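You operate a simulated robot arm through the tools that you are given. There is no shell and no other tool. Be economical: measure what you need, move in short steps, check, and stop when the job is done.

Carry out the task below with a simulated robot arm. There is one attempt and no reset: what you move stays moved.

TASK
Open the yellow drawer.

It is judged by the outcome, as a careful person would: the job done as asked, and still so three seconds after it is handed in. It fails if anything else is knocked over, pushed out of place, dropped, spilled or broken.

THE ROBOT
A 7-joint arm with a two-finger parallel gripper, fixed in place. Base frame: the origin is at the foot of the arm, x ahead of it, y to its left, z up. Lengths are in cm, angles in rad, forces in N, time in s.
With the tool pointing down near the work surface it reaches from about 18 to 68 cm from the base axis. Its first joint turns from -1.152 to 1.152 rad. Payload 2.4 kg.
Tool frame: the origin (TCP) lies between the finger pads and is the grasp point; the fingertips stand 3 cm ahead of it; z points along the fingers, y is the line along which they close. The gripper opens to 9.4 cm. The fingers are 2.8 cm wide and 1 cm thick; the gripper's body (5 by 9.6 cm) begins 5.5 cm behind the TCP.
Orientation is told as [roll, pitch, yaw] about the base's x, y, z axes, in that order, counted from this pose: with the fingers straight down and closing along the base's y, the tool's x points along the base's -x, its y along +y and its z along -z.

THE INTERFACE
- The arm moves only by the tool jog_arm. Its argument "moves" is a list of rows, each an object (a shift or turn left out is 0, a gripper value left out holds the last) with "delta_pos": the shift along the base's x, y, z in units of 25 mm (1.0 is 25 mm), a list of three; "rot": the turn, a rotation vector about the base's x, y, z in units of 5 degrees (1.0 is 5 degrees), a list of three; "fingers": the gripper command, from -1 (shut) to 1 (fully open), values between in proportion. In form: [{"delta_pos": [x, y, z], "rot": [wx, wy, wz], "fingers": fingers}, ...]. A call has 1 to 10 rows; each row shifts and turns the commanded pose from where the row before left it. A call with a number of a shift or a turn outside -1 to 1 is refused whole. A row lasts 0.2 s, in which the tool goes at most 5 cm and 0.15 rad; a call with a longer step from one row to the next is refused whole, and so is a gripper value outside its range. A pose out of reach is approached as far as the arm can. The call stops where the force on the tool passes 40 N (or 10 N more than at its start, if that is more) or the arm is blocked; 0.2 s more then pass. The fingers move at their own pace (about 15.3 cm/s each) and stop on an object; they squeeze with about 34 N. The grip force told is the motor's: it shows also when the fingers shut on nothing. Time passes only in rows, and 0.2 s behind the last, so rows that do not move let the fingers close. It gives the time, the measured TCP pose, the force on the tool (base axes), the opening and the grip force at its end, in the units of the frame above (readings bear some noise).
- Cameras (640 x 400 px; columns grow to the right, rows downward): "scene" is fixed at [1.51, 46.11, 144.05]; the picture's right is [-0.91, -0.42, 0.00], its down [-0.26, 0.56, -0.79] and it looks along [0.33, -0.71, -0.62] (base axes); focal length 309 px, centre (320, 200). "wrist" rides on the gripper at [-3.7, 0, -5.8] in the tool frame; the picture's right is [0.00, -1.00, 0.00], its down [0.97, 0.00, -0.24] and it looks along [0.24, 0.00, 0.97] (tool axes); focal length 218 px, centre (320, 200).
- grab_frame(camera): a new picture of that camera. No time passes.
- probe_pixels(camera, pixels): there is no depth. For up to 12 entries [column, row, z] of the newest picture of that camera ("zoom" is the newest enlarged one), the place [x, y] in the base frame at which the ray of that pixel passes the height z, good to about 0.3 cm. No time passes.
- enlarge(camera, box): a new picture of the part [left, top, right, bottom] of that camera's present view, enlarged. No time passes.
- job_done(): hands the job in; it is judged then, once.

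Work in short steps. Measure before you move; look again where a grasp or a placing could have gone wrong, and mend it. You have 60 turns and 22 pictures in all, those below and enlarged ones among them. Open the gripper and draw the arm clear of the work before you hand the job in, unless the task says otherwise; then end with one line.

The tools are called as name(argument=value, ...) on one line, values as JSON. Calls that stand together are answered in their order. jog_arm: Moves the arm, as the interface text tells. Its arguments: {"type":"object","properties":{"moves":{"type":"array","items":{"type":"object","properties":{"delta_pos":{"type":"array","items":{"type":"number"}},"rot":{"type":"array","items":{"type":"number"}},"fingers":{"type":"number"}}}}},"required":["moves"]} The other tools are called the same way: grab_frame (camera) takes a picture; probe_pixels (camera, pixels) gives the place at which the rays of pixels pass given heights; enlarge (camera, box) takes an enlarged picture of a part of a camera's view; job_done () hands the job in.

At the start:

```text
clock: 0.0
tool_pos: [34.65, -22.38, 102.33]
tool_rot: [-0.001, -0.001, 0.002]
ft_force: [0.9, -0.6, -0.5]
opening: 9.38
finger_force: 0.1
```

scene: 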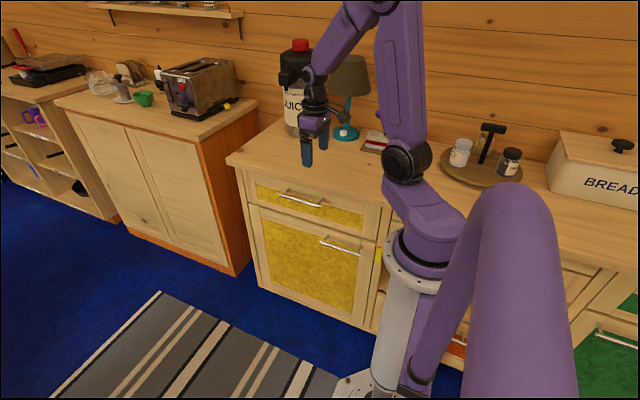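
wrist: 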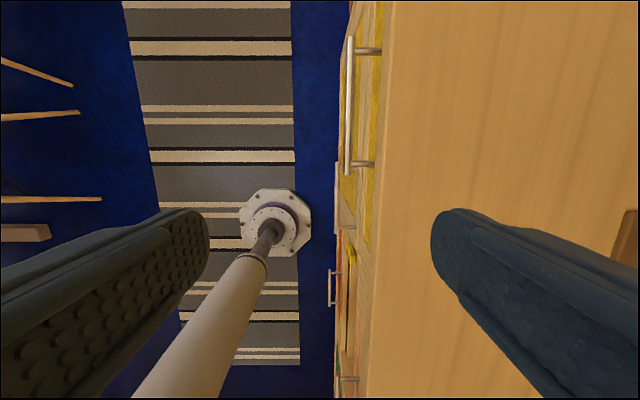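

The yellow drawer front shows at about (310,205), its handle from (280,192) to (322,205). I enlarge it to measure.

enlarge(camera="scene", box=[220, 140, 420, 265])

enlarge(camera="wrist", box=[300, 0, 460, 400])

```text
3.20 times, centred on (320, 202) of scene
```

zoom: 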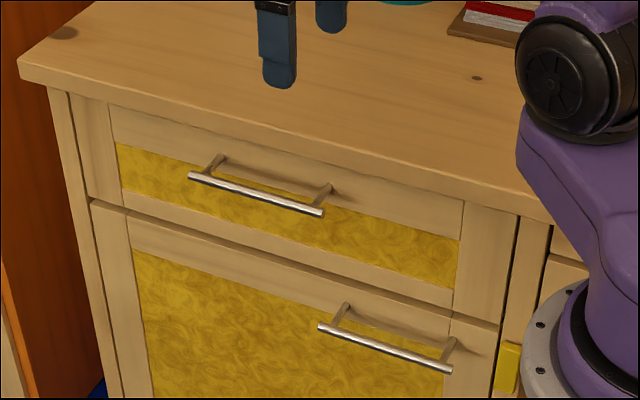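

```text
1.00 times, centred on (380, 200) of wrist
```

zoom: 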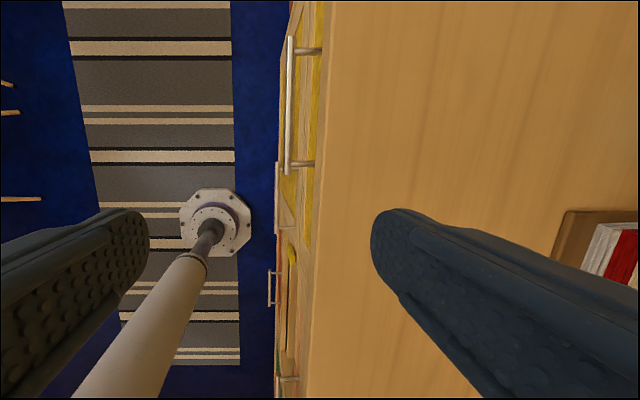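

I intersect the handle-end rays from both cameras; the front edge of the counter too.

probe_pixels(camera="scene", pixels=[[279.4, 194.5, 70], [279.4, 194.5, 66], [279.4, 194.5, 62], [320.6, 205.7, 70], [320.6, 205.7, 66], [320.6, 205.7, 62], [227, 158, 73.7], [388, 206, 73.7]])

probe_pixels(camera="wrist", pixels=[[349, 38, 70], [349, 38, 66], [349, 38, 62], [348, 173, 70], [348, 173, 66], [348, 173, 62], [390, 100, 73.7], [390, 10, 73.7]])

```text
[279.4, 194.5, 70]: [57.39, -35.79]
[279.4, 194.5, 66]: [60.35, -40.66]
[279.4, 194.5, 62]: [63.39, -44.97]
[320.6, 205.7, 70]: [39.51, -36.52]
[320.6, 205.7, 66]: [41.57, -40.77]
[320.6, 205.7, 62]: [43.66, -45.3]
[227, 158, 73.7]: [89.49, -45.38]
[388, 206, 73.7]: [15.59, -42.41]
```

```text
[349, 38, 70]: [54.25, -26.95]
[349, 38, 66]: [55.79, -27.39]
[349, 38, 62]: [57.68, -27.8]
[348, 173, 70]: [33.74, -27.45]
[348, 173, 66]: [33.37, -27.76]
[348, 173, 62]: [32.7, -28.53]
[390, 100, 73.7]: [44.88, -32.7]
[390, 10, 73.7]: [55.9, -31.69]
```

The rays meet with the handle bar at about x 35–51, y −26, z 78.5 (the counter top is higher, about z 86). I move back, align to x 43 and turn the tool to point along −y.

jog_arm(moves=[{"delta_pos": [0.334, 0.4, 0], "rot": [-1, 0, 0], "fingers": 1}, {"delta_pos": [0.334, 0.4, 0], "rot": [-1, 0, 0]}, {"delta_pos": [0.334, 0.4, 0], "rot": [-1, 0, 0]}, {"delta_pos": [0.334, 0.4, 0], "rot": [-1, 0, 0]}, {"delta_pos": [0.334, 0.4, 0], "rot": [-1, 0, 0]}, {"delta_pos": [0.334, 0.4, 0], "rot": [-1, 0, 0]}, {"delta_pos": [0.334, 0.4, 0], "rot": [-1, 0, 0]}, {"delta_pos": [0.334, 0.4, 0], "rot": [-1, 0, 0]}, {"delta_pos": [0.334, 0.4, 0], "rot": [-1, 0, 0]}, {"delta_pos": [0.334, 0.4, 0], "rot": [-1, 0, 0]}])

```text
clock: 2.2
tool_pos: [42.95, -12.26, 102.25]
tool_rot: [-0.876, 0.001, -0.001]
ft_force: [0.1, 0.3, -0.3]
opening: 9.41
finger_force: 0.0
```

The pose follows well. I turn on to about −80° and lower toward z 86, staying at y −12.

jog_arm(moves=[{"delta_pos": [0, 0.1, -0.8], "rot": [-1, 0, 0]}, {"delta_pos": [0, 0.1, -0.8], "rot": [-1, 0, 0]}, {"delta_pos": [0, 0.1, -0.8], "rot": [-1, 0, 0]}, {"delta_pos": [0, 0.1, -0.8], "rot": [-1, 0, 0]}, {"delta_pos": [0, 0.1, -0.8], "rot": [-1, 0, 0]}, {"delta_pos": [0, 0, -0.8], "rot": [-1, 0, 0]}, {"delta_pos": [0, 0, -0.8]}, {"delta_pos": [0, 0, -0.8]}])

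grab_frame(camera="wrist")

grab_frame(camera="scene")

```text
clock: 4.0
tool_pos: [43.04, -11.1, 86.34]
tool_rot: [-1.397, -0.001, 0.0]
ft_force: [0.7, 0.6, -0.3]
opening: 9.4
finger_force: 0.1
```

```text
17 pictures are left
```

wrist: 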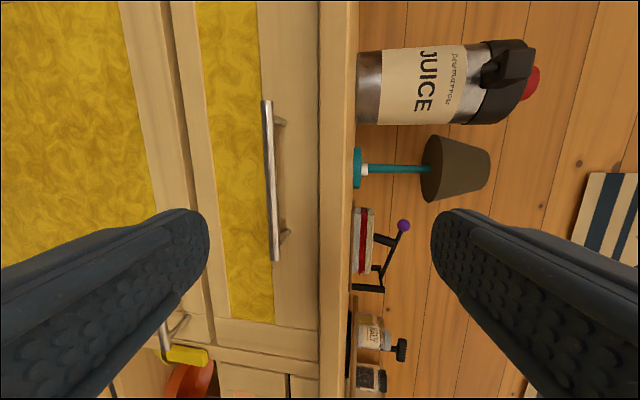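

```text
16 pictures are left
```

scene: 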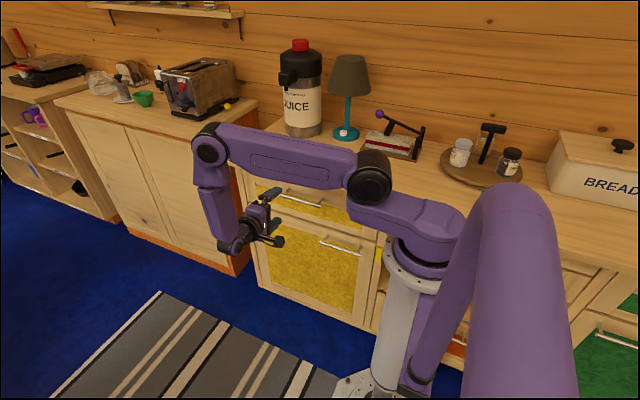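

The wrist view confirms the bar (column 271, rows 100–260) at z ≈ 78.6; the yellow drawer is this one, the other yellow patch being a small loose thing. I narrow the fingers, lower to z 78.7, and come forward to y −20.

jog_arm(moves=[{"delta_pos": [0, 0, -0.8], "fingers": 0.1}, {"delta_pos": [0, 0, -0.8]}, {"delta_pos": [0, 0, -0.8]}, {"delta_pos": [0, 0, -0.65]}, {"delta_pos": [0, -0.8, 0]}, {"delta_pos": [0, -0.8, 0]}, {"delta_pos": [0, -0.8, 0]}, {"delta_pos": [0, -0.8, 0]}])

grab_frame(camera="wrist")

```text
clock: 5.8
tool_pos: [43.0, -18.95, 78.62]
tool_rot: [-1.396, 0.0, 0.0]
ft_force: [0.3, -0.3, 0.2]
opening: 5.14
finger_force: 0.1
```

```text
15 pictures are left
```

wrist: 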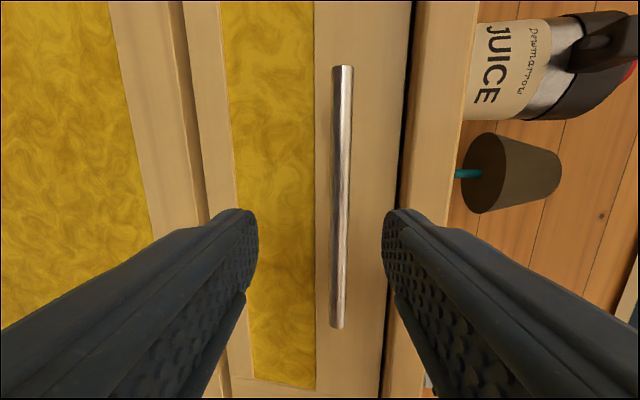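

The bar (column 341) is 1.3 cm above the tilted tool axis, which a level advance cancels. I advance to y ≈ −25.2 and shut the fingers.

jog_arm(moves=[{"delta_pos": [0, -0.6, 0.02]}, {"delta_pos": [0, -0.6, 0.02]}, {"delta_pos": [0, -0.6, 0.02]}, {"delta_pos": [0, -0.6, 0.02]}, {"fingers": 0.1}])

grab_frame(camera="wrist")

```text
clock: 7.0
tool_pos: [43.06, -25.26, 78.98]
tool_rot: [-1.396, 0.001, 0.001]
ft_force: [0.4, -0.1, 0.2]
opening: 5.18
finger_force: 0.2
```

```text
14 pictures are left
```

wrist: 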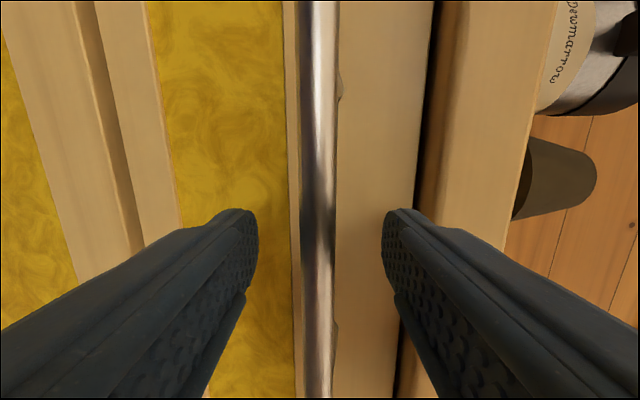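

The bar is centred between the fingers (column 318). I close on it.

jog_arm(moves=[{"fingers": -1}, {"fingers": -1}, {"fingers": -1}])

```text
clock: 7.8
tool_pos: [43.03, -25.18, 78.85]
tool_rot: [-1.394, -0.002, -0.001]
ft_force: [2.4, -1.7, -12.7]
opening: 1.16
finger_force: 45.0
```

The bar is gripped (opening 1.16). I pull along +y in small steps.

jog_arm(moves=[{"delta_pos": [0, 0.3, 0]}, {"delta_pos": [0, 0.4, 0]}, {"delta_pos": [0, 0.4, 0]}, {"delta_pos": [0, 0.4, 0]}, {"delta_pos": [0, 0.4, 0]}])

grab_frame(camera="scene")

```text
clock: 9.0
tool_pos: [43.06, -20.49, 78.86]
tool_rot: [-1.394, 0.002, 0.001]
ft_force: [3.4, 1.7, -15.6]
opening: 1.19
finger_force: 45.0
```

```text
13 pictures are left
```

scene: 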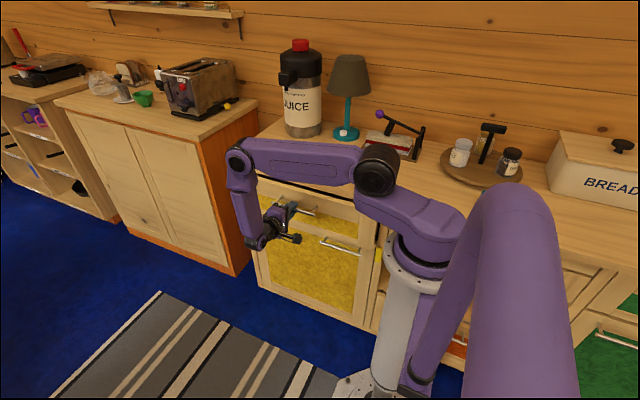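

The drawer is coming out with little force. I keep pulling.

jog_arm(moves=[{"delta_pos": [0, 0.4, 0]}, {"delta_pos": [0, 0.4, 0]}, {"delta_pos": [0, 0.4, 0]}, {"delta_pos": [0, 0.4, 0]}, {"delta_pos": [0, 0.4, 0]}, {"delta_pos": [0, 0.4, 0]}, {"delta_pos": [0, 0.4, 0]}, {"delta_pos": [0, 0.4, 0]}, {"delta_pos": [0, 0.4, 0]}])

grab_frame(camera="scene")

```text
clock: 11.0
tool_pos: [43.02, -11.29, 78.92]
tool_rot: [-1.394, 0.001, 0.002]
ft_force: [15.0, 0.6, -18.3]
opening: 1.16
finger_force: 44.7
```

```text
12 pictures are left
```

scene: 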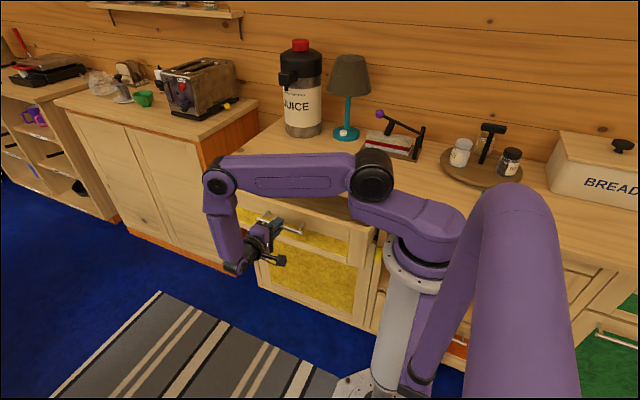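

About 14 cm open, with a side force of 15 N in x building. I continue gently, easing x a hair.

jog_arm(moves=[{"delta_pos": [0, 0.3, 0]}, {"delta_pos": [0, 0.3, 0]}, {"delta_pos": [0, 0.3, 0]}, {"delta_pos": [0, 0.3, 0]}, {"delta_pos": [0, 0.3, 0]}, {"delta_pos": [0, 0.3, 0]}])

grab_frame(camera="scene")

```text
clock: 12.4
tool_pos: [43.01, -6.7, 78.88]
tool_rot: [-1.395, 0.0, 0.002]
ft_force: [18.6, 0.4, -9.4]
opening: 1.17
finger_force: 45.2
```

```text
11 pictures are left
```

scene: 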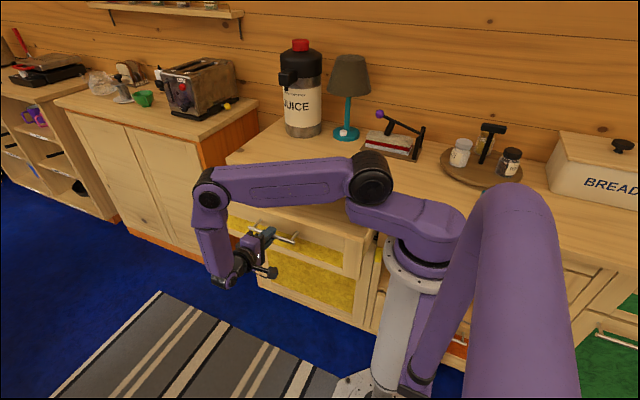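

18.5 cm out and still free in y. A few more centimetres, until it resists.

jog_arm(moves=[{"delta_pos": [0, 0.3, 0]}, {"delta_pos": [0, 0.3, 0]}, {"delta_pos": [0, 0.3, 0]}, {"delta_pos": [0, 0.3, 0]}, {"delta_pos": [0, 0.3, 0]}, {"delta_pos": [0, 0.3, 0]}, {"delta_pos": [0, 0.3, 0]}, {"delta_pos": [0, 0.3, 0]}])

grab_frame(camera="scene")

```text
clock: 14.2
tool_pos: [43.02, -0.79, 78.92]
tool_rot: [-1.397, 0.002, 0.001]
ft_force: [6.2, 0.1, -7.4]
opening: 1.19
finger_force: 44.7
```

```text
10 pictures are left
```

scene: 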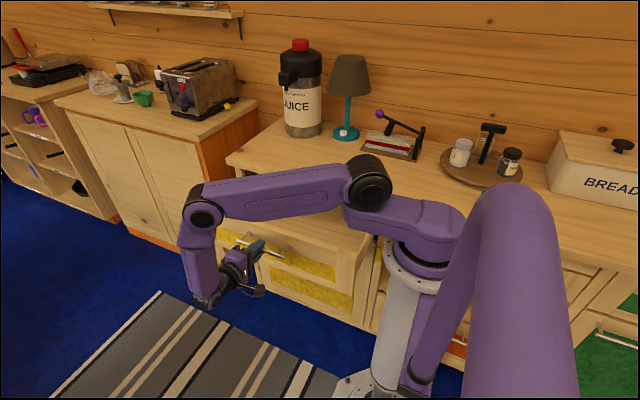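

About 24 cm open with no stop met. I pull 5 cm more gently.

jog_arm(moves=[{"delta_pos": [0, 0.25, 0]}, {"delta_pos": [0, 0.25, 0]}, {"delta_pos": [0, 0.25, 0]}, {"delta_pos": [0, 0.25, 0]}, {"delta_pos": [0, 0.25, 0]}, {"delta_pos": [0, 0.25, 0]}, {"delta_pos": [0, 0.25, 0]}, {"delta_pos": [0, 0.25, 0]}])

```text
clock: 16.0
tool_pos: [43.07, 4.02, 78.82]
tool_rot: [-1.392, 0.0, 0.003]
ft_force: [12.5, 0.6, -15.7]
opening: 1.19
finger_force: 45.5
```

About 29 cm open, which is plenty. I release slowly, then draw back along +y.

jog_arm(moves=[{"fingers": 0.1}, {"fingers": 0.1}, {"fingers": 0.1}, {"delta_pos": [0, 0.4, -0.07]}, {"delta_pos": [0, 0.5, -0.08]}, {"delta_pos": [0, 0.5, 0]}, {"delta_pos": [0, 0.5, 0]}, {"delta_pos": [0, 0.5, 0]}])

grab_frame(camera="wrist")

grab_frame(camera="scene")

```text
clock: 17.8
tool_pos: [43.17, 9.96, 78.43]
tool_rot: [-1.396, -0.001, 0.0]
ft_force: [0.2, 0.3, -0.7]
opening: 5.19
finger_force: 0.1
```

```text
9 pictures are left
```

wrist: 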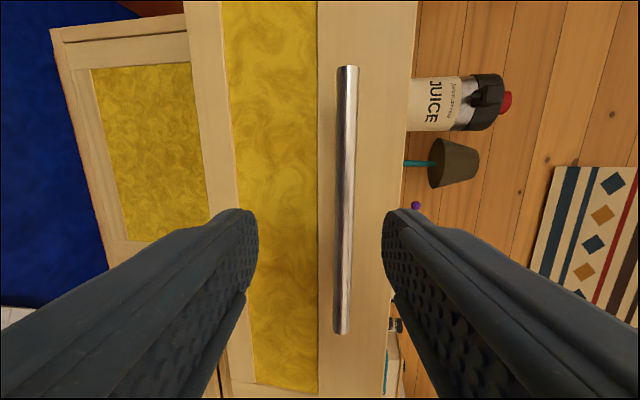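

```text
8 pictures are left
```

scene: 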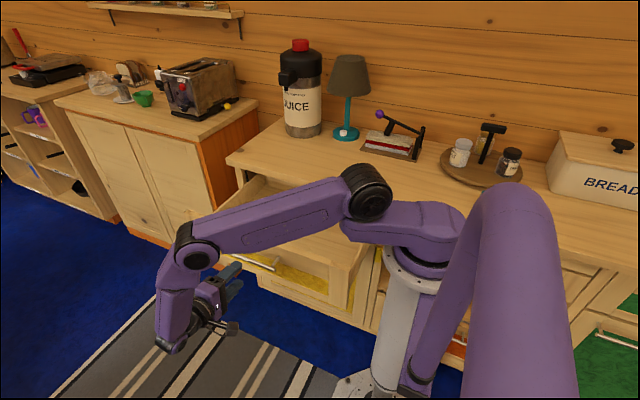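

The drawer stands open and the gripper is clear of the bar. I draw back and up a little more, then check it stays.

jog_arm(moves=[{"delta_pos": [0, 0.6, 0]}, {"delta_pos": [0, 0.6, 0]}, {"delta_pos": [0, 0.6, 0.4]}, {"delta_pos": [0, 0.2, 0.8]}, {"delta_pos": [0, 0, 0.8]}, {"delta_pos": [0, 0, 0.8]}, {"delta_pos": [0, 0, 0.8]}, {"fingers": 0.1}, {"fingers": 0.1}])

grab_frame(camera="scene")

```text
clock: 19.8
tool_pos: [43.28, 15.08, 87.73]
tool_rot: [-1.397, 0.0, 0.0]
ft_force: [1.0, 0.7, 0.7]
opening: 5.2
finger_force: 0.1
```

```text
7 pictures are left
```

scene: 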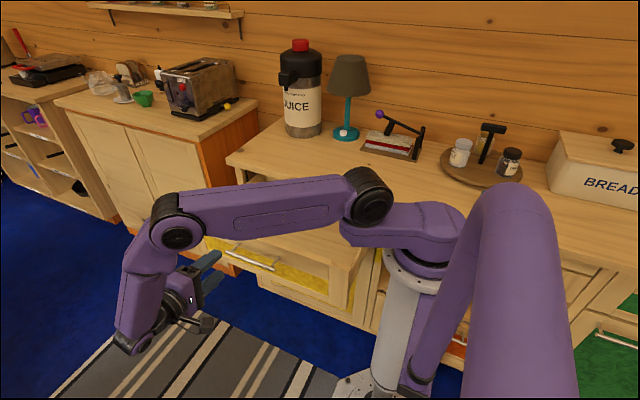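

The drawer stays open, nothing else has moved, and the arm is clear, so I hand in.

job_done()

```text
The job is handed in.
```

The yellow drawer is open by about 29 cm, nothing else was moved, and the arm is clear of it with the gripper partly open, holding nothing.
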